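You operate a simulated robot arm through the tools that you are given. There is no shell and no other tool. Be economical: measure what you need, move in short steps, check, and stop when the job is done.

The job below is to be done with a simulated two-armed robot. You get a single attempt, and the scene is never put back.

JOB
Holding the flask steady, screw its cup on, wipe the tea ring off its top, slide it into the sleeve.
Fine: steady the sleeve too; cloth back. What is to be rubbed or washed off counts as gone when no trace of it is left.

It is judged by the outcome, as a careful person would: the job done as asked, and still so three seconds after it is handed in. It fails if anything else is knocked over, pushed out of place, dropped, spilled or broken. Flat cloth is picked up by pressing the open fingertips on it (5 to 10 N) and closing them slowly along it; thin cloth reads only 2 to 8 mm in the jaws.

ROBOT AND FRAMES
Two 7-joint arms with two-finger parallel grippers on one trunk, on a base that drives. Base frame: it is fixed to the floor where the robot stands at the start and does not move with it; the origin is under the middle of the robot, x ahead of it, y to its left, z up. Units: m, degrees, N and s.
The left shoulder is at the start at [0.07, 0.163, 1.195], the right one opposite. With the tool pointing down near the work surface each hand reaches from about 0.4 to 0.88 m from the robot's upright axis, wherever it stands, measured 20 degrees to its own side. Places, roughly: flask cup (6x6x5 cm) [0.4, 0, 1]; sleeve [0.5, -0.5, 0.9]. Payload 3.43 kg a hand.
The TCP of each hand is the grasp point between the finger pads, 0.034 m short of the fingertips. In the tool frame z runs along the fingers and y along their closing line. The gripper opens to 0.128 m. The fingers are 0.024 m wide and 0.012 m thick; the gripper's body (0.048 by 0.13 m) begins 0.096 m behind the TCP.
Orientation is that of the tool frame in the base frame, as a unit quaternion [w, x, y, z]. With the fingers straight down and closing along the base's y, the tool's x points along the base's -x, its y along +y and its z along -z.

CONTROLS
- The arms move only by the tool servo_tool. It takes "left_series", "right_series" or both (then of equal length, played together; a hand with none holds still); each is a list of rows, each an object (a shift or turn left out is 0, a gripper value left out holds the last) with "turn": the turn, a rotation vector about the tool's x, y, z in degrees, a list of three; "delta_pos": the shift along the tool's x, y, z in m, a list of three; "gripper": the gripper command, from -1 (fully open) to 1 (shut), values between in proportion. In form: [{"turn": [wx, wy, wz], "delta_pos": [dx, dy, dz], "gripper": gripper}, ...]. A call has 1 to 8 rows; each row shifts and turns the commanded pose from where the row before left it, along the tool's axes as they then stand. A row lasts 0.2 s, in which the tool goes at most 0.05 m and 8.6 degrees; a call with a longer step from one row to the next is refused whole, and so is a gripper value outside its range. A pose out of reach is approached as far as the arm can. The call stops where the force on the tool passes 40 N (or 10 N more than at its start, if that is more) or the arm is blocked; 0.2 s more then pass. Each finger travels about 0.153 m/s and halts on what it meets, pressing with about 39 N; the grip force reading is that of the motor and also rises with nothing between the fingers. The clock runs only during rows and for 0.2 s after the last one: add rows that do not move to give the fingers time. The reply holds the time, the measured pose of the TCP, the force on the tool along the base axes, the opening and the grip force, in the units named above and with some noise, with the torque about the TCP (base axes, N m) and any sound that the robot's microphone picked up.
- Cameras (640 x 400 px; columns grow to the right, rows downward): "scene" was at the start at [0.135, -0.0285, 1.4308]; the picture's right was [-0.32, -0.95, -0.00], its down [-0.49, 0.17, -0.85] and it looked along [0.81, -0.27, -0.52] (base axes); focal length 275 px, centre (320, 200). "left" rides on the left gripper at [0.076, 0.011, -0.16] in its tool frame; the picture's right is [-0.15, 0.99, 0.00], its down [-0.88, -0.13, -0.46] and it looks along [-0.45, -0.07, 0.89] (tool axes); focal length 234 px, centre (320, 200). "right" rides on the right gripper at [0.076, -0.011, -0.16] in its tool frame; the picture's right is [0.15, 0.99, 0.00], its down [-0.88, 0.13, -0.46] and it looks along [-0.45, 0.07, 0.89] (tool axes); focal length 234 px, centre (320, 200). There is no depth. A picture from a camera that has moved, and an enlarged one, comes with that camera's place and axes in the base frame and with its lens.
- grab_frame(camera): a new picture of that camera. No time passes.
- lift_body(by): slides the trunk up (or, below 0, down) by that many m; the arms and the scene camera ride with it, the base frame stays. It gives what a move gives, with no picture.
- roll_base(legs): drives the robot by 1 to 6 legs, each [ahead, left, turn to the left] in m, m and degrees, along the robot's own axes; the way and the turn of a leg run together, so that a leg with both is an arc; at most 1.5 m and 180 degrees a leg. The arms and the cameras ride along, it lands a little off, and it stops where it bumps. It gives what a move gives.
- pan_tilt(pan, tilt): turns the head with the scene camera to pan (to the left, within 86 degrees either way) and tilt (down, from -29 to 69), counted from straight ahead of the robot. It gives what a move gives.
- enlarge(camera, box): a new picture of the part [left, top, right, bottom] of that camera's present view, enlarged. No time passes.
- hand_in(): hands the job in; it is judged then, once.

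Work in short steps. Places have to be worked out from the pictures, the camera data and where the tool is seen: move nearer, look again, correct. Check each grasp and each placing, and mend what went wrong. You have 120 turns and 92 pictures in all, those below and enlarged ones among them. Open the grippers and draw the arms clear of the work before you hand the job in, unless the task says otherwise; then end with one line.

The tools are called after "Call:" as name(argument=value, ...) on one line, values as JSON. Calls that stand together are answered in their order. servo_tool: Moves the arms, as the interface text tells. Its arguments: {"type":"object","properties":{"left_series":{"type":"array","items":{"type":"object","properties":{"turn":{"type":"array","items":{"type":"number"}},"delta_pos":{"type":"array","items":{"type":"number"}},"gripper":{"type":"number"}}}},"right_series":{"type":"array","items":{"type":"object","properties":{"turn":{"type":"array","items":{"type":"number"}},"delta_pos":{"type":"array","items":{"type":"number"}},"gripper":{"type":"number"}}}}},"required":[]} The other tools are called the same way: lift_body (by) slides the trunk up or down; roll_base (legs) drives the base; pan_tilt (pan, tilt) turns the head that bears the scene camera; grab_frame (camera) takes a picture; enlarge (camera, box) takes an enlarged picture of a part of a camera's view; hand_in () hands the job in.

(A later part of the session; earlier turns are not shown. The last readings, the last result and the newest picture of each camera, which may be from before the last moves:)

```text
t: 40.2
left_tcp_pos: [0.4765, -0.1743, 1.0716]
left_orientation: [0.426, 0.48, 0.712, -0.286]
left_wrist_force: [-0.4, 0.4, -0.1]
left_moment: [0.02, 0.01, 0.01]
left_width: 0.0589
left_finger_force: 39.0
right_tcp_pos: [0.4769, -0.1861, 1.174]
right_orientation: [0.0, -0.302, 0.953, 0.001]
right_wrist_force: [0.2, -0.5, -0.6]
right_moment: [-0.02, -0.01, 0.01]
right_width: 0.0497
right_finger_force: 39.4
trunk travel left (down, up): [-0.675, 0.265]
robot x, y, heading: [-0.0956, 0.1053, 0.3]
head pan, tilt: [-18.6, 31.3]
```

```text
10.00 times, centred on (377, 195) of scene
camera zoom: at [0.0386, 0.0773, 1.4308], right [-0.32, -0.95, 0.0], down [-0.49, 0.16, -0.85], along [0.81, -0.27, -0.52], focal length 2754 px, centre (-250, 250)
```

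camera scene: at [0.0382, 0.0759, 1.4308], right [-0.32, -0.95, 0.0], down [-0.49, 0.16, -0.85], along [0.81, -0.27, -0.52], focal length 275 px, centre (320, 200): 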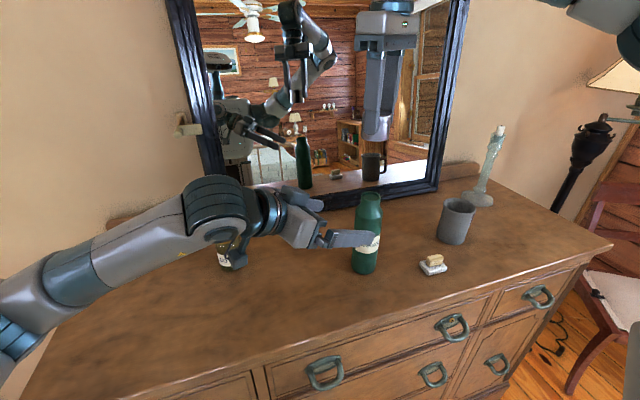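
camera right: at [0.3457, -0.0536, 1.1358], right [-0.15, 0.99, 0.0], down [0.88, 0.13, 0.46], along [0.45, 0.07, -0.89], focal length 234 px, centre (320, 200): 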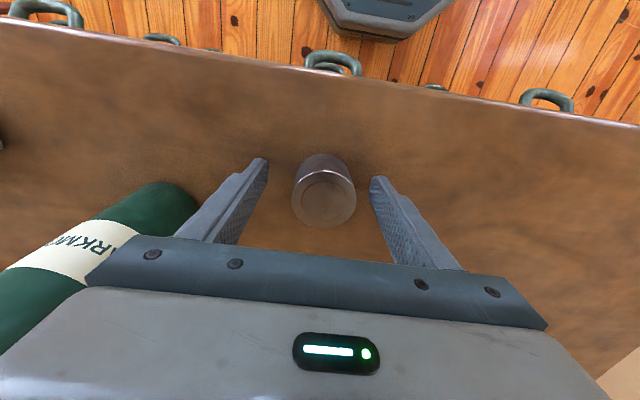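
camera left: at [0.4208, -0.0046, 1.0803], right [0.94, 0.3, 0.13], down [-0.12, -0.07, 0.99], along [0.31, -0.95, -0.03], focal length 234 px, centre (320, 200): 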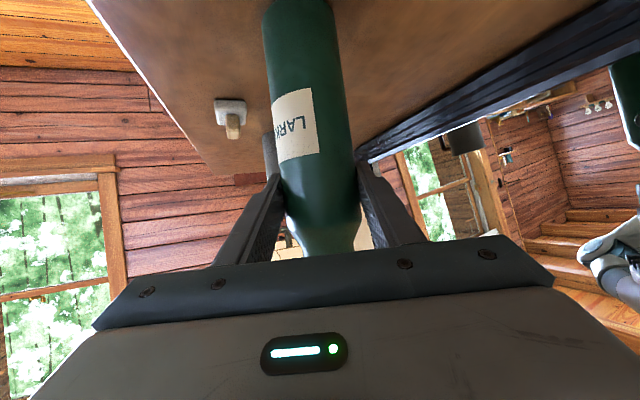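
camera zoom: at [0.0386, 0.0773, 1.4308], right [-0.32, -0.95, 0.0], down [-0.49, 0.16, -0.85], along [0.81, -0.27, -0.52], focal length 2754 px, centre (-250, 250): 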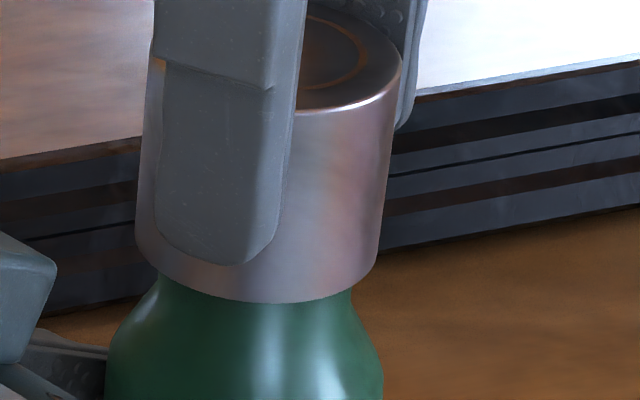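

Aligned in this view and still no contact. I keep lowering in 2 mm rows.

Call:
servo_tool(right_series=[{"delta_pos": [0, 0, 0.002]}, {"delta_pos": [0, 0, 0.002]}, {"delta_pos": [0, 0, 0.002]}, {"delta_pos": [0, 0, 0.002]}, {"delta_pos": [0, 0, 0.002]}, {}])

Call:
enlarge(camera="scene", box=[352, 175, 402, 215])

```text
t: 41.6
left_tcp_pos: [0.4778, -0.1731, 1.0725]
left_orientation: [0.425, 0.481, 0.712, -0.286]
left_wrist_force: [3.4, 1.9, 0.0]
left_moment: [-0.1, 0.52, 0.06]
left_width: 0.0588
left_finger_force: 39.2
right_tcp_pos: [0.4772, -0.1853, 1.1646]
right_orientation: [-0.002, -0.301, 0.954, 0.0]
right_wrist_force: [-4.2, -1.8, -0.2]
right_moment: [-0.06, -0.04, -0.01]
right_width: 0.0498
right_finger_force: 39.0
trunk travel left (down, up): [-0.675, 0.265]
robot x, y, heading: [-0.0963, 0.108, 0.3]
head pan, tilt: [-18.6, 31.3]
```

```text
10.00 times, centred on (377, 195) of scene
camera zoom: at [0.0386, 0.0772, 1.4308], right [-0.32, -0.95, 0.0], down [-0.49, 0.16, -0.85], along [0.81, -0.27, -0.52], focal length 2754 px, centre (-250, 250)
```

zoom: 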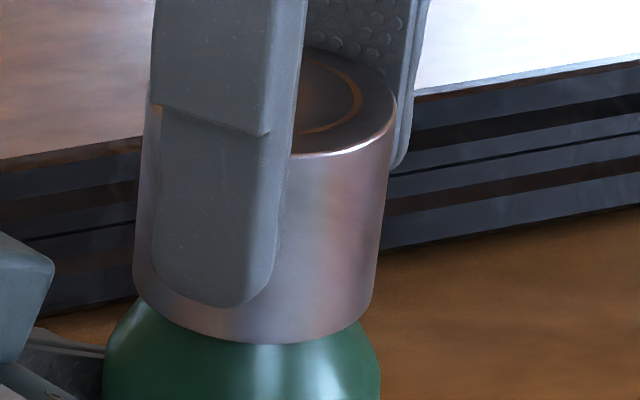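

Light side contact (4 N pushing the cup toward -x) shows the neck is inside the cup. I shift 1.2 mm that way and continue down.

Call:
servo_tool(right_series=[{"delta_pos": [0.0013, 0.0002, 0]}, {"delta_pos": [0, 0, 0.0015]}, {"delta_pos": [0, 0, 0.0015]}, {"delta_pos": [0, 0, 0.0015]}, {}])

```text
t: 42.8
left_tcp_pos: [0.4761, -0.1728, 1.0705]
left_orientation: [0.425, 0.481, 0.712, -0.286]
left_wrist_force: [8.2, -5.0, -8.9]
left_moment: [-0.69, -0.66, 0.2]
left_width: 0.0588
left_finger_force: 39.2
right_tcp_pos: [0.4763, -0.1868, 1.1629]
right_orientation: [0.003, -0.301, 0.954, 0.0]
right_wrist_force: [-1.2, -4.9, 35.8]
right_moment: [-0.35, 0.07, -0.04]
right_width: 0.0499
right_finger_force: 39.2
trunk travel left (down, up): [-0.675, 0.265]
robot x, y, heading: [-0.0957, 0.102, 0.4]
head pan, tilt: [-18.6, 31.3]
```

Contact at TCP z≈1.163 with 36 N, so this is the thread start. I ease off to a light press and begin turning clockwise (+tool z).

Call:
servo_tool(right_series=[{"delta_pos": [0, 0, -0.0015]}, {"turn": [0, 0, 8]}, {"turn": [0, 0, 8]}, {"turn": [0, 0, 8]}, {"turn": [0, 0, 8]}, {}])

```text
t: 44.2
left_tcp_pos: [0.4758, -0.1743, 1.0713]
left_orientation: [0.425, 0.481, 0.711, -0.287]
left_wrist_force: [14.7, -22.6, -10.9]
left_moment: [0.38, 0.01, 0.29]
left_width: 0.0589
left_finger_force: 39.2
right_tcp_pos: [0.4741, -0.1853, 1.1622]
right_orientation: [0.0, -0.026, 1.0, 0.002]
right_wrist_force: [-9.9, 21.4, 28.6]
right_moment: [1.1, 0.12, 0.09]
right_width: 0.0497
right_finger_force: 38.6
trunk travel left (down, up): [-0.675, 0.265]
robot x, y, heading: [-0.0961, 0.1058, 0.3]
head pan, tilt: [-18.6, 31.3]
```

The turn works, but side force built up (cup pushed toward +y). I relieve it by shifting, and continue turning.

Call:
servo_tool(right_series=[{"delta_pos": [0.0008, 0.0018, -0.0007]}, {}])

Call:
enlarge(camera="scene", box=[340, 165, 400, 213])

```text
t: 44.8
left_tcp_pos: [0.4747, -0.1735, 1.0718]
left_orientation: [0.425, 0.481, 0.711, -0.286]
left_wrist_force: [6.3, -15.4, -7.6]
left_moment: [0.11, -0.14, 0.12]
left_width: 0.0589
left_finger_force: 39.0
right_tcp_pos: [0.4751, -0.1852, 1.1624]
right_orientation: [0.0, -0.027, 1.0, 0.002]
right_wrist_force: [-4.6, 14.6, 19.7]
right_moment: [0.94, -0.09, 0.04]
right_width: 0.05
right_finger_force: 39.1
trunk travel left (down, up): [-0.675, 0.265]
robot x, y, heading: [-0.0965, 0.1032, -0.1]
head pan, tilt: [-18.6, 31.3]
```

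```text
8.33 times, centred on (370, 189) of scene
camera zoom: at [0.038, 0.0779, 1.4309], right [-0.32, -0.95, 0.0], down [-0.49, 0.16, -0.85], along [0.81, -0.27, -0.52], focal length 2295 px, centre (-97, 292)
```

zoom: 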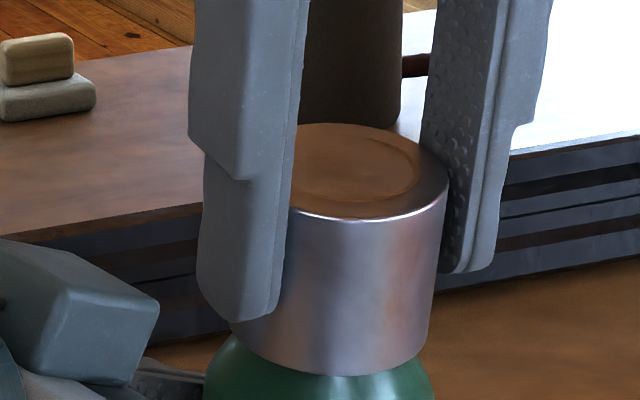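

Still 15 N sideways. I shift another 2 mm to +y and keep turning.

Call:
servo_tool(right_series=[{"delta_pos": [0.0006, 0.002, -0.0003]}, {"turn": [0, 0, 8]}, {"turn": [0, 0, 8]}, {"turn": [0, 0, 8]}, {}])

```text
t: 46.0
left_tcp_pos: [0.4745, -0.1743, 1.072]
left_orientation: [0.426, 0.481, 0.711, -0.287]
left_wrist_force: [-12.6, 1.9, -0.5]
left_moment: [0.12, -0.59, -0.14]
left_width: 0.0591
left_finger_force: 39.4
right_tcp_pos: [0.4741, -0.1829, 1.1626]
right_orientation: [-0.001, 0.183, 0.983, 0.0]
right_wrist_force: [12.4, 0.4, 5.4]
right_moment: [0.1, -0.51, 0.01]
right_width: 0.05
right_finger_force: 38.9
trunk travel left (down, up): [-0.675, 0.265]
robot x, y, heading: [-0.0954, 0.1023, 0.4]
head pan, tilt: [-18.6, 31.3]
```

Axial force fell to 5 N and now the cup wants +x. I shift 1.5 mm that way, press slightly, and turn further.

Call:
servo_tool(right_series=[{"delta_pos": [-0.0014, 0.0005, 0.0005]}, {"turn": [0, 0, 8]}, {"turn": [0, 0, 8]}, {"turn": [0, 0, 8], "delta_pos": [0, 0, 0.0005]}, {}])

```text
t: 47.2
left_tcp_pos: [0.4752, -0.174, 1.0728]
left_orientation: [0.425, 0.482, 0.711, -0.286]
left_wrist_force: [-9.4, -15.6, -0.2]
left_moment: [0.66, -0.27, -0.21]
left_width: 0.0587
left_finger_force: 39.5
right_tcp_pos: [0.4747, -0.1812, 1.1618]
right_orientation: [-0.001, 0.382, 0.924, 0.001]
right_wrist_force: [9.6, 17.4, 5.2]
right_moment: [0.76, -0.34, 0.08]
right_width: 0.0498
right_finger_force: 38.8
trunk travel left (down, up): [-0.675, 0.265]
robot x, y, heading: [-0.0979, 0.1058, 0.3]
head pan, tilt: [-18.6, 31.3]
```

The side force follows the rotation, as the cup is held slightly off the wrist axis. I relieve it by (+2,+3.5 mm) and check.

Call:
servo_tool(right_series=[{"delta_pos": [0.001, 0.0035, 0]}, {}])

Call:
enlarge(camera="scene", box=[340, 165, 400, 213])

Call:
grab_frame(camera="right")

```text
t: 47.8
left_tcp_pos: [0.4754, -0.1745, 1.0734]
left_orientation: [0.425, 0.481, 0.711, -0.287]
left_wrist_force: [-9.3, -3.1, 0.4]
left_moment: [-0.71, -0.02, -0.14]
left_width: 0.0584
left_finger_force: 39.0
right_tcp_pos: [0.4769, -0.1807, 1.1625]
right_orientation: [0.0, 0.382, 0.924, -0.001]
right_wrist_force: [7.3, -0.3, 6.3]
right_moment: [0.32, -0.31, 0.05]
right_width: 0.0498
right_finger_force: 38.7
trunk travel left (down, up): [-0.675, 0.265]
robot x, y, heading: [-0.0959, 0.1072, -0.2]
head pan, tilt: [-18.6, 31.3]
```

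```text
8.33 times, centred on (370, 189) of scene
camera zoom: at [0.0378, 0.0772, 1.431], right [-0.32, -0.95, 0.0], down [-0.49, 0.16, -0.85], along [0.81, -0.27, -0.52], focal length 2295 px, centre (-97, 292)
```

zoom: 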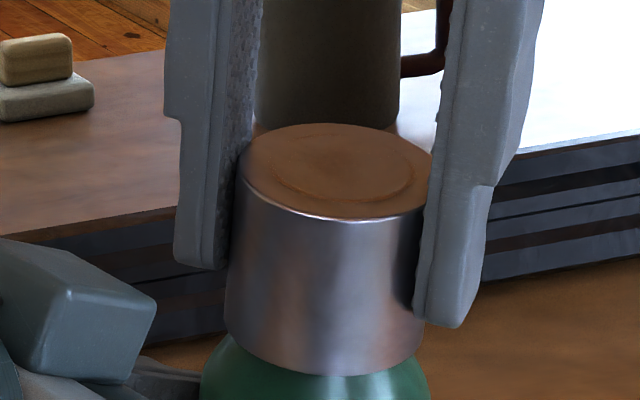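

```text
59 pictures are left
camera right: at [0.4162, -0.1357, 1.3216], right [0.6, 0.8, 0.0], down [0.72, -0.53, 0.46], along [0.37, -0.27, -0.89], focal length 234 px, centre (320, 200)
```

right: 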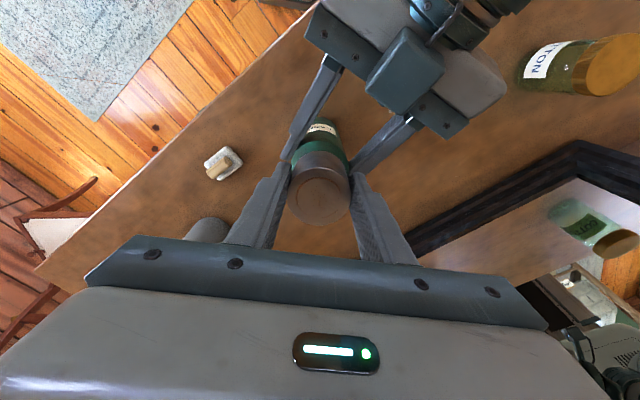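

The top view shows the cup centre ≈3 mm toward tool -x from the TCP, which explains the wobble. I keep turning about the cup's own axis (0.4 mm sideways per 8°).

Call:
servo_tool(right_series=[{"delta_pos": [-0.0007, 0.0007, 0.0005]}, {"turn": [0, 0, 8], "delta_pos": [0, 0.0004, 0]}, {"turn": [0, 0, 8], "delta_pos": [0, 0.0004, 0.0003]}, {"turn": [0, 0, 8], "delta_pos": [0, 0.0004, 0]}, {"turn": [0, 0, 8], "delta_pos": [0, 0.0004, 0.0003]}, {}])

```text
t: 49.2
left_tcp_pos: [0.4768, -0.1722, 1.0722]
left_orientation: [0.426, 0.481, 0.711, -0.286]
left_wrist_force: [0.5, 2.1, -1.4]
left_moment: [-0.58, -0.27, 0.14]
left_width: 0.0587
left_finger_force: 38.7
right_tcp_pos: [0.4794, -0.1796, 1.1617]
right_orientation: [0.0, 0.622, 0.783, 0.0]
right_wrist_force: [2.0, -5.1, 14.7]
right_moment: [-0.39, -0.1, 0.0]
right_width: 0.0498
right_finger_force: 38.9
trunk travel left (down, up): [-0.675, 0.265]
robot x, y, heading: [-0.097, 0.104, 0.3]
head pan, tilt: [-18.6, 31.3]
```

Forces are small now, at yaw +77°. I keep turning.

Call:
servo_tool(right_series=[{"turn": [0, 0, 8], "delta_pos": [0, 0.0004, 0]}, {"turn": [0, 0, 8], "delta_pos": [0, 0.0004, 0]}, {"turn": [0, 0, 8], "delta_pos": [0, 0.0004, 0]}, {"turn": [0, 0, 8], "delta_pos": [0, 0.0004, 0]}, {"turn": [0, 0, 8], "delta_pos": [0, 0.0004, 0]}, {}])

Call:
enlarge(camera="scene", box=[340, 165, 400, 213])

```text
t: 50.6
left_tcp_pos: [0.4761, -0.1728, 1.0721]
left_orientation: [0.426, 0.481, 0.712, -0.286]
left_wrist_force: [-5.7, 10.8, 0.7]
left_moment: [-0.27, -0.91, -0.05]
left_width: 0.059
left_finger_force: 38.9
right_tcp_pos: [0.4826, -0.1787, 1.1606]
right_orientation: [0.0, 0.853, 0.522, 0.001]
right_wrist_force: [13.4, -10.7, 17.7]
right_moment: [-0.5, -0.78, 0.06]
right_width: 0.0496
right_finger_force: 39.1
trunk travel left (down, up): [-0.675, 0.265]
robot x, y, heading: [-0.097, 0.1062, 0.3]
head pan, tilt: [-18.6, 31.3]
```

```text
8.33 times, centred on (370, 189) of scene
camera zoom: at [0.0381, 0.0783, 1.431], right [-0.32, -0.95, 0.0], down [-0.49, 0.16, -0.85], along [0.81, -0.27, -0.52], focal length 2295 px, centre (-97, 292)
```

zoom: 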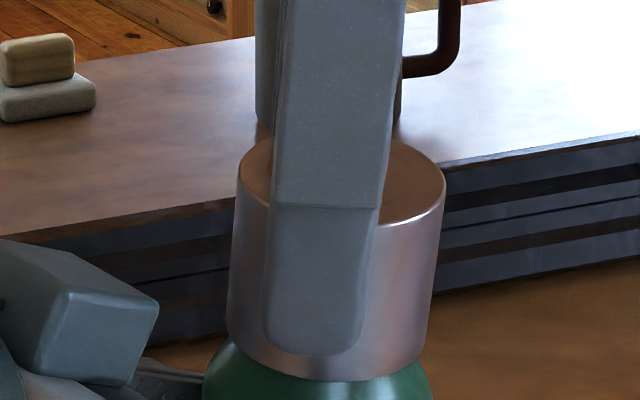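

The cup has come down ~2 mm over 150° of turn and no tightening torque yet. I relieve the side force and turn on as far as the wrist allows.

Call:
servo_tool(right_series=[{"delta_pos": [-0.0004, 0.002, 0]}, {"turn": [0, 0, 8], "delta_pos": [0, 0.0004, 0.0002]}, {"turn": [0, 0, 8], "delta_pos": [0, 0.0004, 0.0002]}, {"turn": [0, 0, 8], "delta_pos": [0, 0.0004, 0.0002]}, {"turn": [0, 0, 8], "delta_pos": [0, 0.0004, 0.0002]}, {}])

```text
t: 52.0
left_tcp_pos: [0.4757, -0.1731, 1.0721]
left_orientation: [0.426, 0.48, 0.711, -0.286]
left_wrist_force: [-3.7, 8.7, 0.0]
left_moment: [-0.17, -0.42, -0.04]
left_width: 0.0588
left_finger_force: 39.2
right_tcp_pos: [0.4849, -0.1807, 1.1599]
right_orientation: [0.0, 0.964, 0.267, 0.0]
right_wrist_force: [8.2, -6.5, 17.0]
right_moment: [-0.32, -0.41, 0.03]
right_width: 0.0499
right_finger_force: 39.0
trunk travel left (down, up): [-0.675, 0.265]
robot x, y, heading: [-0.0954, 0.1046, 0.3]
head pan, tilt: [-18.6, 31.3]
```

Yaw is now +149° and still fine; I continue.

Call:
servo_tool(right_series=[{"delta_pos": [0.0006, 0.001, 0]}, {"turn": [0, 0, 8], "delta_pos": [0, 0.0004, 0.0002]}, {"turn": [0, 0, 8], "delta_pos": [0, 0.0004, 0.0002]}, {"turn": [0, 0, 8], "delta_pos": [0, 0.0004, 0.0002]}, {"turn": [0, 0, 8], "delta_pos": [0, 0.0004, 0.0002]}, {}])

Call:
grab_frame(camera="scene")

```text
t: 53.4
left_tcp_pos: [0.4745, -0.1735, 1.0726]
left_orientation: [0.425, 0.481, 0.711, -0.286]
left_wrist_force: [1.1, 10.2, -2.7]
left_moment: [-0.51, 0.15, 0.12]
left_width: 0.0589
left_finger_force: 38.5
right_tcp_pos: [0.4856, -0.183, 1.1604]
right_orientation: [0.001, 1.0, -0.009, 0.0]
right_wrist_force: [1.5, -10.3, 21.9]
right_moment: [-0.48, 0.05, 0.04]
right_width: 0.0499
right_finger_force: 38.6
trunk travel left (down, up): [-0.675, 0.265]
robot x, y, heading: [-0.0966, 0.1065, 0.2]
head pan, tilt: [-18.6, 31.3]
```

```text
57 pictures are left
camera scene: at [0.0371, 0.0779, 1.431], right [-0.32, -0.95, 0.0], down [-0.49, 0.16, -0.85], along [0.81, -0.27, -0.52], focal length 275 px, centre (320, 200)
```

scene: 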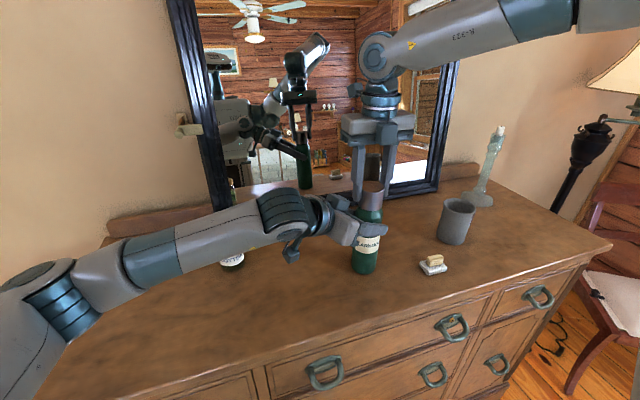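

Total 216° turned. The wrist still goes on, so I continue.

Call:
servo_tool(right_series=[{"delta_pos": [0.0, 0.0015, 0]}, {"turn": [0, 0, 8], "delta_pos": [0, 0.0004, 0.0001]}, {"turn": [0, 0, 8], "delta_pos": [0, 0.0004, 0.0001]}, {"turn": [0, 0, 8], "delta_pos": [0, 0.0004, 0.0001]}, {"turn": [0, 0, 8], "delta_pos": [0, 0.0004, 0.0001]}, {"turn": [0, 0, 8], "delta_pos": [0, 0.0004, 0.0001]}, {}])

```text
t: 55.0
left_tcp_pos: [0.4761, -0.1737, 1.0723]
left_orientation: [0.426, 0.481, 0.711, -0.286]
left_wrist_force: [1.2, -1.5, 1.4]
left_moment: [-0.13, 0.2, -1.14]
left_width: 0.0589
left_finger_force: 38.8
right_tcp_pos: [0.4845, -0.1862, 1.1574]
right_orientation: [0.0, 0.937, -0.35, -0.001]
right_wrist_force: [-1.9, -0.6, -0.7]
right_moment: [0.01, 0.16, 1.21]
right_width: 0.0494
right_finger_force: 39.1
trunk travel left (down, up): [-0.675, 0.265]
robot x, y, heading: [-0.0967, 0.1074, 0.1]
head pan, tilt: [-18.6, 31.3]
```

A tightening torque of 1.2 N·m has appeared and the axial load vanished, so the thread has drawn the cup down. I try a few more degrees to confirm it is seated.

Call:
servo_tool(right_series=[{"turn": [0, 0, 3], "delta_pos": [0, 0.0002, 0]}, {"turn": [0, 0, 3], "delta_pos": [0, 0.0002, 0]}, {}])

Call:
enlarge(camera="scene", box=[340, 170, 400, 218])

```text
t: 55.8
left_tcp_pos: [0.4754, -0.1728, 1.0727]
left_orientation: [0.425, 0.481, 0.712, -0.286]
left_wrist_force: [-3.6, 4.9, 5.1]
left_moment: [-0.35, 0.75, -0.92]
left_width: 0.0591
left_finger_force: 39.0
right_tcp_pos: [0.4843, -0.1863, 1.1581]
right_orientation: [0.0, 0.917, -0.398, 0.0]
right_wrist_force: [0.9, -7.9, -2.0]
right_moment: [-0.27, -0.48, 1.04]
right_width: 0.0496
right_finger_force: 39.5
trunk travel left (down, up): [-0.675, 0.265]
robot x, y, heading: [-0.0994, 0.1057, -0.1]
head pan, tilt: [-18.6, 31.3]
```

```text
8.33 times, centred on (370, 194) of scene
camera zoom: at [0.0378, 0.0772, 1.4309], right [-0.32, -0.95, 0.0], down [-0.49, 0.16, -0.85], along [0.81, -0.27, -0.52], focal length 2295 px, centre (-97, 250)
```

zoom: 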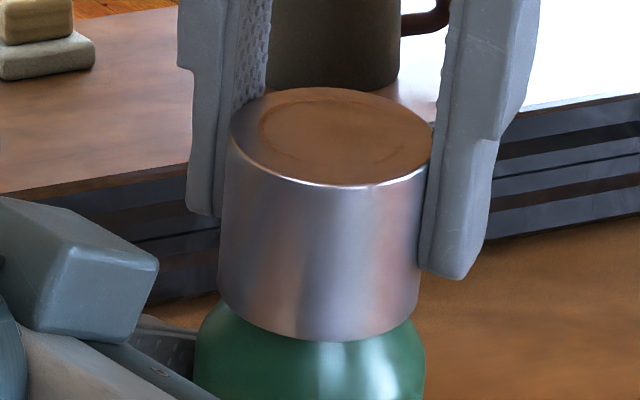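

The torque has plateaued at ~1 N·m, so the cup is seated tight on the shoulder. I release, lift and unwind the wrist.

Call:
servo_tool(right_series=[{"gripper": -0.1}, {"gripper": -0.4}, {}, {"delta_pos": [0, 0, -0.02]}, {"delta_pos": [0, 0, -0.04]}, {"delta_pos": [0, 0, -0.04]}, {"turn": [0, 0, -8]}, {"turn": [0, 0, -8]}])

Call:
servo_tool(right_series=[{"turn": [0, 0, -8.5]}, {"turn": [0, 0, -8.5]}, {"turn": [0, 0, -8.5]}, {"turn": [0, 0, -8.5]}, {"turn": [0, 0, -8.5]}, {"turn": [0, 0, -8.5]}, {"turn": [0, 0, -8.5]}, {"turn": [0, 0, -8.5]}])

Call:
servo_tool(right_series=[{"turn": [0, 0, -8.5]}, {"turn": [0, 0, -8.5]}, {"turn": [0, 0, -8.5]}, {"turn": [0, 0, -8.5]}, {"turn": [0, 0, -8.5]}, {"turn": [0, 0, -8.5]}, {}])

Call:
enlarge(camera="scene", box=[320, 150, 480, 290])

```text
t: 57.6
left_tcp_pos: [0.4762, -0.1747, 1.0719]
left_orientation: [0.426, 0.48, 0.711, -0.286]
left_wrist_force: [0.3, -1.1, 4.9]
left_moment: [0.03, 0.09, 0.01]
left_width: 0.0591
left_finger_force: 39.4
right_tcp_pos: [0.485, -0.188, 1.259]
right_orientation: [0.0, 0.964, -0.265, 0.0]
right_wrist_force: [0.9, 0.0, -0.1]
right_moment: [0.04, -0.02, 0.01]
right_width: 0.0897
right_finger_force: 0.0
trunk travel left (down, up): [-0.675, 0.265]
robot x, y, heading: [-0.0954, 0.1048, 0.1]
head pan, tilt: [-18.6, 31.3]
```

```text
t: 59.4
left_tcp_pos: [0.4767, -0.1737, 1.0726]
left_orientation: [0.426, 0.481, 0.711, -0.286]
left_wrist_force: [1.0, 0.3, 5.5]
left_moment: [0.06, 0.02, -0.01]
left_width: 0.059
left_finger_force: 38.9
right_tcp_pos: [0.4848, -0.1867, 1.2575]
right_orientation: [-0.001, 0.948, 0.319, -0.001]
right_wrist_force: [0.7, 0.7, -0.3]
right_moment: [0.0, 0.05, 0.05]
right_width: 0.0895
right_finger_force: 0.0
trunk travel left (down, up): [-0.675, 0.265]
robot x, y, heading: [-0.0971, 0.1046, 0.2]
head pan, tilt: [-18.6, 31.3]
```

```text
t: 61.0
left_tcp_pos: [0.4759, -0.1729, 1.0709]
left_orientation: [0.426, 0.481, 0.711, -0.286]
left_wrist_force: [1.0, -0.2, 5.6]
left_moment: [0.08, 0.01, -0.02]
left_width: 0.0592
left_finger_force: 38.9
right_tcp_pos: [0.4854, -0.1874, 1.2583]
right_orientation: [-0.001, 0.718, 0.696, 0.001]
right_wrist_force: [0.1, -0.8, -0.5]
right_moment: [0.0, 0.01, 0.01]
right_width: 0.0897
right_finger_force: 0.0
trunk travel left (down, up): [-0.675, 0.265]
robot x, y, heading: [-0.0962, 0.1062, 0.2]
head pan, tilt: [-18.6, 31.3]
```

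```text
2.86 times, centred on (400, 220) of scene
camera zoom: at [0.0381, 0.0775, 1.4309], right [-0.32, -0.95, 0.0], down [-0.49, 0.16, -0.85], along [0.81, -0.27, -0.52], focal length 787 px, centre (91, 143)
```

zoom: 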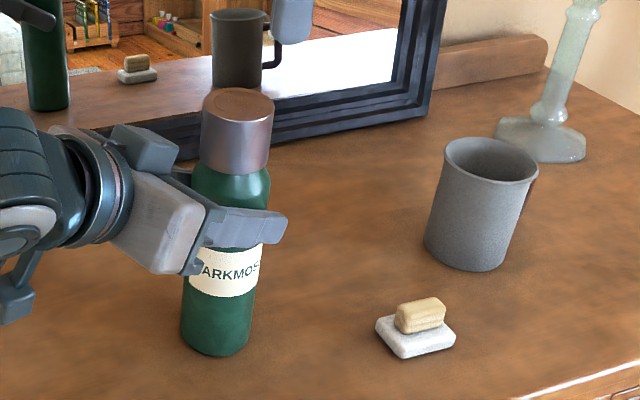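

The cup is straight on the flask. The right hand now goes above the wiping pad at ≈(0.42,-0.345), with the fingers closing along x.

Call:
servo_tool(right_series=[{"delta_pos": [-0.04, -0.015, 0]}, {"delta_pos": [-0.04, -0.015, 0]}, {"delta_pos": [-0.04, -0.015, 0]}, {"delta_pos": [-0.04, -0.015, 0], "turn": [0, 0, -1.8]}, {"delta_pos": [0, 0, 0.04]}, {"delta_pos": [0, 0, 0.04]}, {"delta_pos": [0, 0, 0.04]}, {"delta_pos": [0, 0, 0.03]}])

Call:
grab_frame(camera="right")

Call:
enlarge(camera="scene", box=[380, 190, 480, 290])

```text
t: 62.8
left_tcp_pos: [0.4757, -0.1741, 1.0718]
left_orientation: [0.425, 0.481, 0.711, -0.286]
left_wrist_force: [-0.5, 0.6, 3.4]
left_moment: [0.11, 0.14, -0.02]
left_width: 0.0589
left_finger_force: 38.2
right_tcp_pos: [0.4186, -0.345, 1.1082]
right_orientation: [-0.001, 0.709, 0.706, 0.0]
right_wrist_force: [0.5, -0.8, -0.1]
right_moment: [0.01, 0.0, -0.04]
right_width: 0.0898
right_finger_force: 0.0
trunk travel left (down, up): [-0.675, 0.265]
robot x, y, heading: [-0.0994, 0.1072, 0.0]
head pan, tilt: [-18.6, 31.3]
```

```text
54 pictures are left
camera right: at [0.409, -0.2697, 1.2682], right [0.99, 0.14, 0.0], down [0.13, -0.88, 0.45], along [0.07, -0.45, -0.89], focal length 234 px, centre (320, 200)
```

right: 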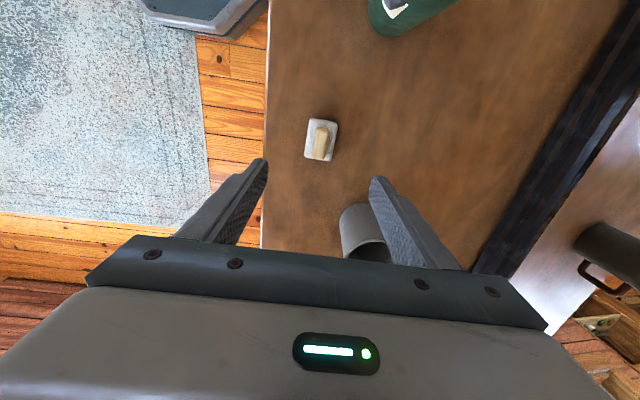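

```text
4.00 times, centred on (430, 240) of scene
camera zoom: at [0.038, 0.0774, 1.4309], right [-0.32, -0.95, 0.0], down [-0.49, 0.16, -0.85], along [0.81, -0.27, -0.52], focal length 1102 px, centre (-120, 40)
```

zoom: 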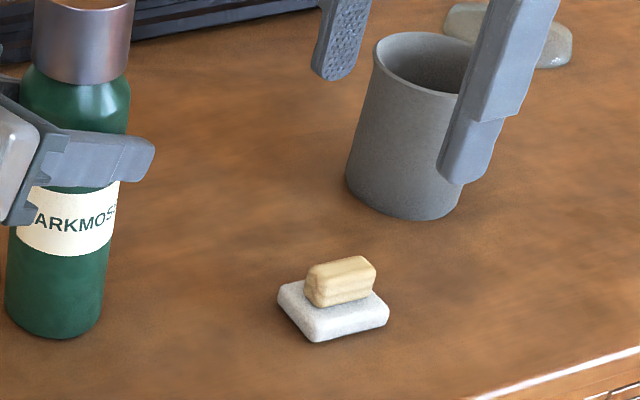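

The pad is aligned with y and its block centre is at (0.422,-0.343). I open to ~6 cm width and descend so the fingertips straddle the block just above the white pad.

Call:
servo_tool(right_series=[{"delta_pos": [0.002, 0.0035, 0.02], "gripper": -0.1}, {"delta_pos": [0, 0, 0.04]}, {"delta_pos": [0, 0, 0.04]}, {"delta_pos": [0, 0, 0.02]}, {"delta_pos": [0, 0, 0.005]}, {}])

Call:
enlarge(camera="right", box=[220, 100, 420, 240])

Call:
enlarge(camera="scene", box=[400, 230, 470, 290])

```text
t: 64.2
left_tcp_pos: [0.4758, -0.1734, 1.0713]
left_orientation: [0.425, 0.482, 0.711, -0.286]
left_wrist_force: [-1.5, -0.8, 2.9]
left_moment: [0.08, 0.26, -0.02]
left_width: 0.059
left_finger_force: 39.3
right_tcp_pos: [0.4239, -0.3415, 0.9828]
right_orientation: [-0.001, 0.708, 0.706, 0.001]
right_wrist_force: [0.8, 0.0, -1.1]
right_moment: [0.0, 0.01, 0.01]
right_width: 0.0703
right_finger_force: 0.1
trunk travel left (down, up): [-0.675, 0.265]
robot x, y, heading: [-0.0984, 0.1096, 0.4]
head pan, tilt: [-18.6, 31.3]
```

```text
2.86 times, centred on (320, 170) of right
camera zoom: at [0.413, -0.2667, 1.1433], right [0.99, 0.14, 0.0], down [0.13, -0.88, 0.45], along [0.07, -0.45, -0.89], focal length 669 px, centre (320, 286)
```

zoom: 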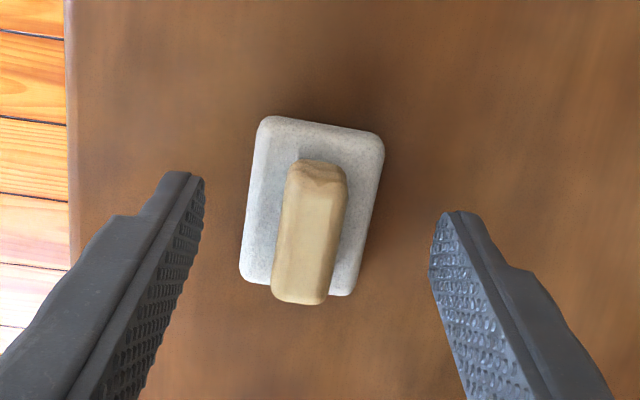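

```text
6.67 times, centred on (435, 260) of scene
camera zoom: at [0.038, 0.0774, 1.4309], right [-0.32, -0.95, 0.0], down [-0.49, 0.16, -0.85], along [0.81, -0.27, -0.52], focal length 1836 px, centre (-447, -200)
```

zoom: 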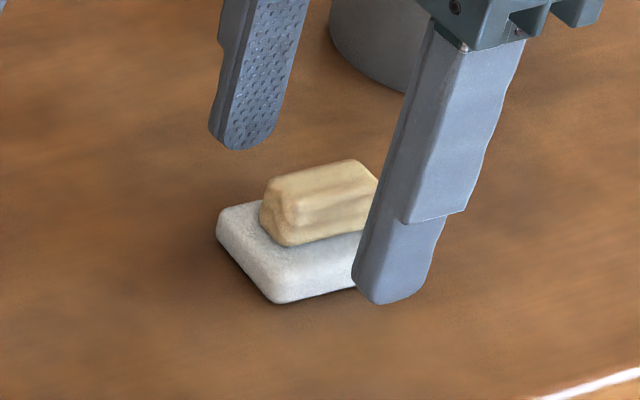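

The block is centred at ≈(0.423,-0.3445). I nudge 3 mm and close slowly.

Call:
servo_tool(right_series=[{"delta_pos": [-0.003, -0.001, 0]}, {"gripper": 0.2}, {"gripper": 0.45}, {"gripper": 0.6}, {"gripper": 0.8}, {"gripper": 0.9}, {}])

Call:
enlarge(camera="right", box=[220, 100, 420, 240])

```text
t: 65.8
left_tcp_pos: [0.4759, -0.1722, 1.071]
left_orientation: [0.425, 0.482, 0.711, -0.287]
left_wrist_force: [0.9, -1.0, 2.4]
left_moment: [0.03, 0.16, 0.02]
left_width: 0.059
left_finger_force: 39.0
right_tcp_pos: [0.4226, -0.3448, 0.9834]
right_orientation: [0.0, 0.708, 0.707, 0.0]
right_wrist_force: [-0.2, -0.6, 1.3]
right_moment: [0.03, -0.04, -0.03]
right_width: 0.0166
right_finger_force: 39.0
trunk travel left (down, up): [-0.675, 0.265]
robot x, y, heading: [-0.0943, 0.1011, 0.4]
head pan, tilt: [-18.6, 31.3]
```

```text
2.86 times, centred on (320, 170) of right
camera zoom: at [0.4121, -0.2703, 1.1432], right [0.99, 0.14, 0.0], down [0.13, -0.88, 0.45], along [0.07, -0.45, -0.89], focal length 669 px, centre (320, 286)
```

zoom: 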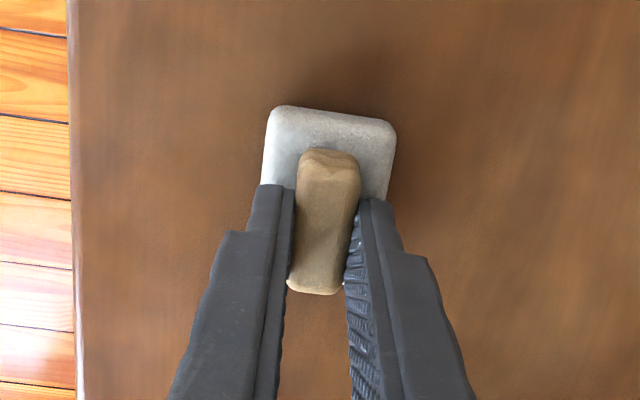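

The block is gripped (16.6 mm); its home is TCP (0.4226,-0.3448,0.983), yaw 90°. I lift and carry it above the cup top (≈(0.479,-0.183), z≈1.16).

Call:
servo_tool(right_series=[{"delta_pos": [0, 0, -0.015]}, {"delta_pos": [0, 0, -0.045]}, {"delta_pos": [0, 0, -0.045]}, {"delta_pos": [0, 0, -0.045]}, {"delta_pos": [0, 0, -0.045]}, {"delta_pos": [0, 0, -0.045]}, {"delta_pos": [0, 0, -0.025]}])

Call:
servo_tool(right_series=[{"delta_pos": [0.04, 0.014, 0]}, {"delta_pos": [0.04, 0.014, 0]}, {"delta_pos": [0.04, 0.014, 0]}, {"delta_pos": [0.042, 0.014, 0]}, {"delta_pos": [0, 0, 0.01]}, {}])

Call:
enlarge(camera="scene", box=[320, 130, 440, 230])

```text
t: 67.4
left_tcp_pos: [0.4759, -0.1731, 1.0712]
left_orientation: [0.425, 0.481, 0.711, -0.287]
left_wrist_force: [-0.6, 0.9, 3.5]
left_moment: [0.21, 0.2, -0.02]
left_width: 0.0591
left_finger_force: 38.6
right_tcp_pos: [0.4228, -0.3465, 1.2498]
right_orientation: [-0.001, 0.708, 0.707, 0.001]
right_wrist_force: [-0.3, 0.2, 0.6]
right_moment: [0.0, 0.0, 0.04]
right_width: 0.0165
right_finger_force: 39.2
trunk travel left (down, up): [-0.675, 0.265]
robot x, y, heading: [-0.0995, 0.1039, 0.5]
head pan, tilt: [-18.6, 31.3]
```

```text
t: 68.8
left_tcp_pos: [0.4773, -0.1728, 1.0714]
left_orientation: [0.425, 0.481, 0.711, -0.286]
left_wrist_force: [-0.3, 0.5, 1.9]
left_moment: [0.16, 0.1, 0.01]
left_width: 0.0587
left_finger_force: 38.8
right_tcp_pos: [0.4786, -0.1826, 1.2388]
right_orientation: [-0.001, 0.708, 0.706, 0.001]
right_wrist_force: [-0.3, 0.7, 0.5]
right_moment: [0.0, 0.01, -0.01]
right_width: 0.0167
right_finger_force: 38.7
trunk travel left (down, up): [-0.675, 0.265]
robot x, y, heading: [-0.0974, 0.1055, 0.1]
head pan, tilt: [-18.6, 31.3]
```

```text
4.00 times, centred on (380, 180) of scene
camera zoom: at [0.0388, 0.0779, 1.4308], right [-0.32, -0.95, 0.0], down [-0.49, 0.16, -0.85], along [0.81, -0.27, -0.52], focal length 1102 px, centre (80, 280)
```

zoom: 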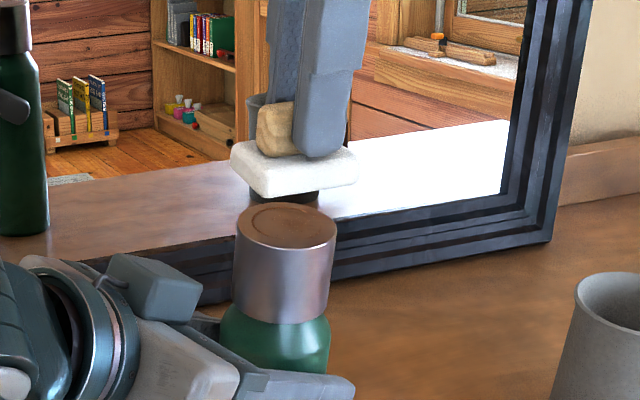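

The pad hovers right over the cup top. I lower it to light contact.

Call:
servo_tool(right_series=[{"delta_pos": [0, 0, 0.01]}, {"delta_pos": [0, 0, 0.01]}, {"delta_pos": [0, 0, 0.003]}, {"delta_pos": [0, 0, 0.002]}, {}])

```text
t: 70.0
left_tcp_pos: [0.4768, -0.1739, 1.0706]
left_orientation: [0.426, 0.481, 0.711, -0.287]
left_wrist_force: [1.1, 1.0, 1.7]
left_moment: [0.2, -0.04, -0.02]
left_width: 0.0592
left_finger_force: 38.6
right_tcp_pos: [0.4782, -0.1848, 1.2148]
right_orientation: [-0.002, 0.708, 0.706, 0.0]
right_wrist_force: [-0.2, 0.2, 0.3]
right_moment: [-0.03, -0.01, 0.01]
right_width: 0.0168
right_finger_force: 38.7
trunk travel left (down, up): [-0.675, 0.265]
robot x, y, heading: [-0.0999, 0.1046, 0.5]
head pan, tilt: [-18.6, 31.3]
```

Call:
servo_tool(right_series=[{"delta_pos": [0, 0, 0.001]}, {"delta_pos": [0, 0, 0.001]}, {"delta_pos": [0, 0, 0.001]}, {}])

```text
t: 71.0
left_tcp_pos: [0.4774, -0.1737, 1.0707]
left_orientation: [0.425, 0.481, 0.711, -0.287]
left_wrist_force: [2.7, 0.2, 0.9]
left_moment: [0.06, -0.16, 0.01]
left_width: 0.059
left_finger_force: 39.3
right_tcp_pos: [0.4789, -0.1837, 1.2118]
right_orientation: [-0.001, 0.707, 0.707, 0.0]
right_wrist_force: [0.2, -0.2, 6.4]
right_moment: [0.04, -0.07, 0.01]
right_width: 0.0168
right_finger_force: 38.6
trunk travel left (down, up): [-0.675, 0.265]
robot x, y, heading: [-0.1016, 0.1051, 0.1]
head pan, tilt: [-18.6, 31.3]
```

Contact at 6 N. I press 0.5 mm more and rub with short strokes in both directions.

Call:
servo_tool(right_series=[{"delta_pos": [0.012, 0, 0.0006]}, {"delta_pos": [-0.012, 0, 0]}, {"delta_pos": [-0.012, 0, 0]}, {"delta_pos": [0.012, 0.012, 0]}, {"delta_pos": [0, -0.012, 0]}, {"delta_pos": [0, -0.012, 0]}, {"delta_pos": [0, 0.012, 0]}, {}])

Call:
servo_tool(right_series=[{"delta_pos": [0.01, 0.01, 0]}, {"delta_pos": [-0.02, 0, 0]}, {"delta_pos": [0, -0.02, 0]}, {"delta_pos": [0.02, 0, 0]}, {"delta_pos": [0, 0.02, 0]}, {"delta_pos": [-0.02, 0, 0]}, {"delta_pos": [0, -0.02, 0]}, {"delta_pos": [0.01, 0.01, 0]}])

Call:
servo_tool(right_series=[{"delta_pos": [0, 0, -0.02]}, {"delta_pos": [0, 0, -0.035]}, {"delta_pos": [0, 0, -0.02]}, {"delta_pos": [-0.045, 0, 0]}, {"delta_pos": [-0.045, 0, 0]}, {}])

Call:
enlarge(camera="scene", box=[350, 170, 400, 210])

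```text
t: 72.8
left_tcp_pos: [0.4765, -0.1728, 1.0725]
left_orientation: [0.426, 0.48, 0.712, -0.285]
left_wrist_force: [15.7, -4.7, -4.5]
left_moment: [-0.17, 0.78, 0.16]
left_width: 0.0589
left_finger_force: 39.3
right_tcp_pos: [0.4779, -0.1843, 1.2101]
right_orientation: [-0.001, 0.708, 0.707, 0.0]
right_wrist_force: [-13.5, 2.1, 22.6]
right_moment: [0.2, 0.57, 0.03]
right_width: 0.0167
right_finger_force: 38.7
trunk travel left (down, up): [-0.675, 0.265]
robot x, y, heading: [-0.0995, 0.1032, 0.1]
head pan, tilt: [-18.6, 31.3]
```

```text
t: 74.6
left_tcp_pos: [0.4762, -0.1724, 1.0732]
left_orientation: [0.426, 0.48, 0.712, -0.287]
left_wrist_force: [0.7, 9.4, -0.9]
left_moment: [-0.52, 1.17, 0.04]
left_width: 0.0588
left_finger_force: 39.4
right_tcp_pos: [0.477, -0.1834, 1.21]
right_orientation: [-0.001, 0.708, 0.706, -0.003]
right_wrist_force: [-7.1, -9.1, 19.8]
right_moment: [-0.42, 0.41, -0.02]
right_width: 0.0166
right_finger_force: 39.2
trunk travel left (down, up): [-0.675, 0.265]
robot x, y, heading: [-0.0969, 0.1087, 0.1]
head pan, tilt: [-18.6, 31.3]
```

```text
t: 76.0
left_tcp_pos: [0.4756, -0.1735, 1.0716]
left_orientation: [0.426, 0.481, 0.711, -0.286]
left_wrist_force: [0.0, -0.3, 6.9]
left_moment: [0.14, -0.16, -0.09]
left_width: 0.0589
left_finger_force: 39.0
right_tcp_pos: [0.4792, -0.2739, 1.2854]
right_orientation: [0.0, 0.708, 0.706, 0.0]
right_wrist_force: [0.6, 0.4, -0.1]
right_moment: [-0.02, 0.02, -0.03]
right_width: 0.0166
right_finger_force: 39.0
trunk travel left (down, up): [-0.675, 0.265]
robot x, y, heading: [-0.0977, 0.1034, 0.5]
head pan, tilt: [-18.6, 31.3]
```

```text
10.00 times, centred on (375, 190) of scene
camera zoom: at [0.0381, 0.0779, 1.4309], right [-0.32, -0.95, 0.0], down [-0.49, 0.16, -0.85], along [0.81, -0.27, -0.52], focal length 2754 px, centre (-230, 300)
```

zoom: 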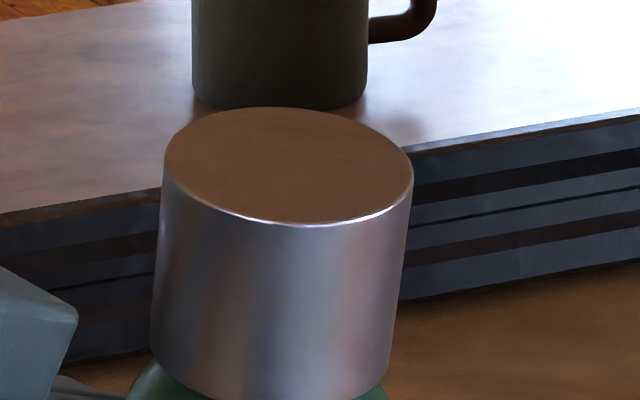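

The ring looks gone in this view. I check from above with the right camera.

Call:
enlarge(camera="right", box=[260, 10, 420, 120])

```text
3.64 times, centred on (340, 65) of right
camera zoom: at [0.4685, -0.1986, 1.4445], right [0.99, 0.14, 0.0], down [0.13, -0.88, 0.46], along [0.07, -0.45, -0.89], focal length 852 px, centre (247, 691)
```

zoom: 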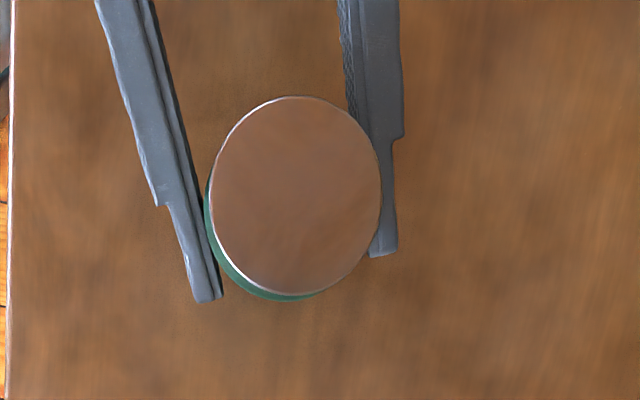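

The top is clean. I take the pad back to its place.

Call:
servo_tool(right_series=[{"delta_pos": [-0.0355, -0.0283, 0]}, {"delta_pos": [-0.0355, -0.0283, 0]}, {"delta_pos": [0, 0, 0.045]}, {"delta_pos": [0, 0, 0.045]}, {"delta_pos": [0, 0, 0.045]}, {"delta_pos": [0, 0, 0.045]}, {"delta_pos": [0, 0, 0.045]}, {"delta_pos": [0, 0, 0.04]}])

Call:
servo_tool(right_series=[{"delta_pos": [0, 0, 0.02]}, {"delta_pos": [0, 0, 0.01]}, {}])

```text
t: 77.8
left_tcp_pos: [0.4758, -0.1722, 1.0714]
left_orientation: [0.426, 0.48, 0.712, -0.286]
left_wrist_force: [1.2, -2.1, 10.2]
left_moment: [-0.34, 0.0, -0.09]
left_width: 0.0588
left_finger_force: 39.2
right_tcp_pos: [0.4206, -0.3444, 1.0204]
right_orientation: [0.0, 0.708, 0.707, 0.001]
right_wrist_force: [0.1, -0.4, -0.2]
right_moment: [-0.03, 0.0, 0.0]
right_width: 0.0168
right_finger_force: 38.6
trunk travel left (down, up): [-0.675, 0.265]
robot x, y, heading: [-0.0993, 0.1049, -0.0]
head pan, tilt: [-18.6, 31.3]
```

```text
t: 78.6
left_tcp_pos: [0.4762, -0.1735, 1.0732]
left_orientation: [0.426, 0.48, 0.712, -0.286]
left_wrist_force: [-1.0, -0.7, 12.5]
left_moment: [-0.26, 0.18, -0.06]
left_width: 0.0588
left_finger_force: 39.6
right_tcp_pos: [0.4211, -0.3452, 0.9905]
right_orientation: [0.0, 0.708, 0.706, 0.001]
right_wrist_force: [-0.4, -0.1, 0.2]
right_moment: [0.0, -0.03, 0.0]
right_width: 0.0167
right_finger_force: 39.6
trunk travel left (down, up): [-0.675, 0.265]
robot x, y, heading: [-0.0981, 0.1031, 0.2]
head pan, tilt: [-18.6, 31.3]
```

Still off the surface. I lower the last millimetres, then release.

Call:
servo_tool(right_series=[{"delta_pos": [0, -0.0, 0.004]}, {"delta_pos": [0, 0, 0.002]}, {"delta_pos": [0, 0, 0.001]}, {}])

```text
t: 79.6
left_tcp_pos: [0.4747, -0.1732, 1.0732]
left_orientation: [0.426, 0.481, 0.711, -0.286]
left_wrist_force: [0.7, -1.3, 12.5]
left_moment: [-0.28, 0.17, -0.07]
left_width: 0.0587
left_finger_force: 39.2
right_tcp_pos: [0.4205, -0.3441, 0.982]
right_orientation: [0.0, 0.708, 0.706, 0.0]
right_wrist_force: [-0.4, 0.1, -0.5]
right_moment: [-0.01, -0.01, -0.01]
right_width: 0.0166
right_finger_force: 38.6
trunk travel left (down, up): [-0.675, 0.265]
robot x, y, heading: [-0.0963, 0.1053, 0.2]
head pan, tilt: [-18.6, 31.3]
```

Call:
servo_tool(right_series=[{"delta_pos": [0, 0, 0.001]}, {"delta_pos": [0, 0, 0.001]}, {}])

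Call:
enlarge(camera="scene", box=[400, 230, 470, 290])

```text
t: 80.4
left_tcp_pos: [0.474, -0.1739, 1.0737]
left_orientation: [0.425, 0.481, 0.711, -0.286]
left_wrist_force: [3.2, -2.0, 6.5]
left_moment: [-0.47, -0.22, 0.15]
left_width: 0.0586
left_finger_force: 38.7
right_tcp_pos: [0.4198, -0.3438, 0.9821]
right_orientation: [0.003, 0.708, 0.706, 0.001]
right_wrist_force: [-3.0, -3.9, 20.5]
right_moment: [0.01, 0.14, -0.02]
right_width: 0.0163
right_finger_force: 39.1
trunk travel left (down, up): [-0.675, 0.265]
robot x, y, heading: [-0.0946, 0.1052, 0.0]
head pan, tilt: [-18.6, 31.3]
```

```text
6.67 times, centred on (435, 260) of scene
camera zoom: at [0.0361, 0.0782, 1.4313], right [-0.32, -0.95, 0.0], down [-0.49, 0.16, -0.86], along [0.81, -0.27, -0.52], focal length 1836 px, centre (-447, -200)
```

zoom: 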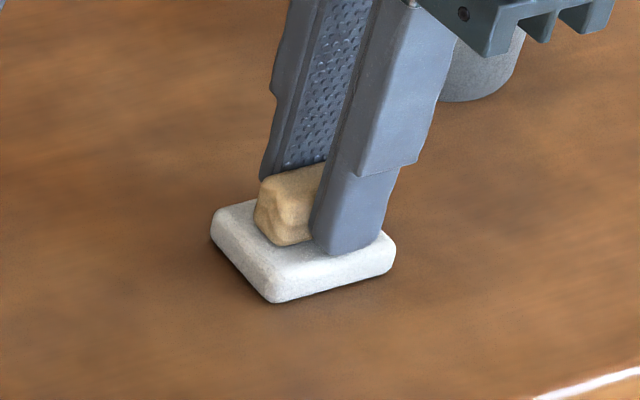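

The pad is on the surface (20 N). I ease off, open and withdraw upward.

Call:
servo_tool(right_series=[{"delta_pos": [0, 0, -0.0015]}, {"gripper": 0.5}, {"gripper": 0.2}, {"gripper": 0.0}, {}, {"delta_pos": [0, 0, -0.03]}, {"delta_pos": [0, 0, -0.045]}, {"delta_pos": [0, 0, -0.045]}])

Call:
servo_tool(right_series=[{"delta_pos": [0, 0, -0.045]}, {"delta_pos": [0, 0, -0.045]}, {"delta_pos": [0, 0, -0.045]}, {"delta_pos": [0, 0, -0.01]}, {}])

Call:
grab_frame(camera="scene")

Call:
grab_frame(camera="right")

```text
t: 82.2
left_tcp_pos: [0.4751, -0.1733, 1.0722]
left_orientation: [0.425, 0.481, 0.711, -0.286]
left_wrist_force: [-3.9, 3.3, 9.5]
left_moment: [0.14, 0.44, -0.04]
left_width: 0.0586
left_finger_force: 38.9
right_tcp_pos: [0.4195, -0.3436, 1.1018]
right_orientation: [0.0, 0.708, 0.706, 0.001]
right_wrist_force: [0.4, -0.3, -0.8]
right_moment: [0.0, -0.04, 0.01]
right_width: 0.0641
right_finger_force: 0.1
trunk travel left (down, up): [-0.675, 0.265]
robot x, y, heading: [-0.0963, 0.1025, 0.3]
head pan, tilt: [-18.6, 31.3]
```

```text
t: 83.4
left_tcp_pos: [0.4757, -0.1739, 1.0716]
left_orientation: [0.426, 0.481, 0.711, -0.286]
left_wrist_force: [-0.2, -0.8, 9.3]
left_moment: [-0.32, 0.03, 0.0]
left_width: 0.0589
left_finger_force: 39.0
right_tcp_pos: [0.4209, -0.3446, 1.2474]
right_orientation: [-0.001, 0.708, 0.706, 0.0]
right_wrist_force: [0.2, 0.0, -0.3]
right_moment: [0.0, 0.02, -0.01]
right_width: 0.0639
right_finger_force: 0.1
trunk travel left (down, up): [-0.675, 0.265]
robot x, y, heading: [-0.0981, 0.1051, 0.2]
head pan, tilt: [-18.6, 31.3]
```

```text
45 pictures are left
camera scene: at [0.0375, 0.0778, 1.431], right [-0.32, -0.95, 0.0], down [-0.49, 0.16, -0.85], along [0.81, -0.27, -0.52], focal length 275 px, centre (320, 200)
```

scene: 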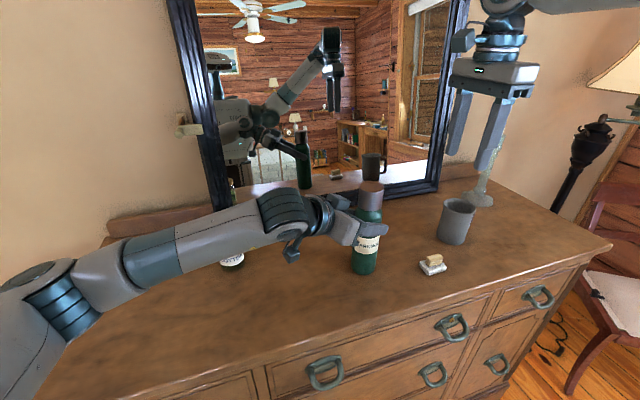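

```text
44 pictures are left
camera right: at [0.4106, -0.27, 1.4071], right [0.99, 0.14, 0.0], down [0.13, -0.88, 0.45], along [0.07, -0.45, -0.89], focal length 234 px, centre (320, 200)
```

right: 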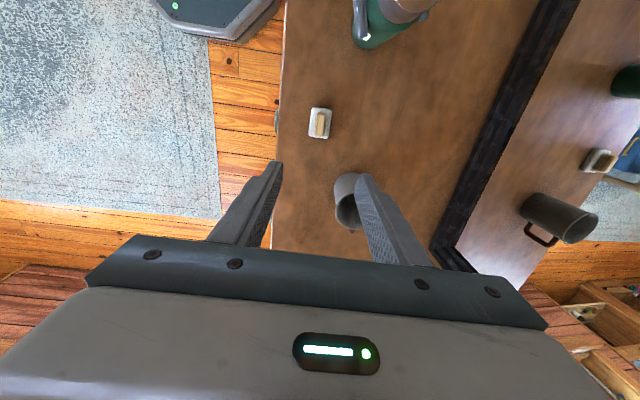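

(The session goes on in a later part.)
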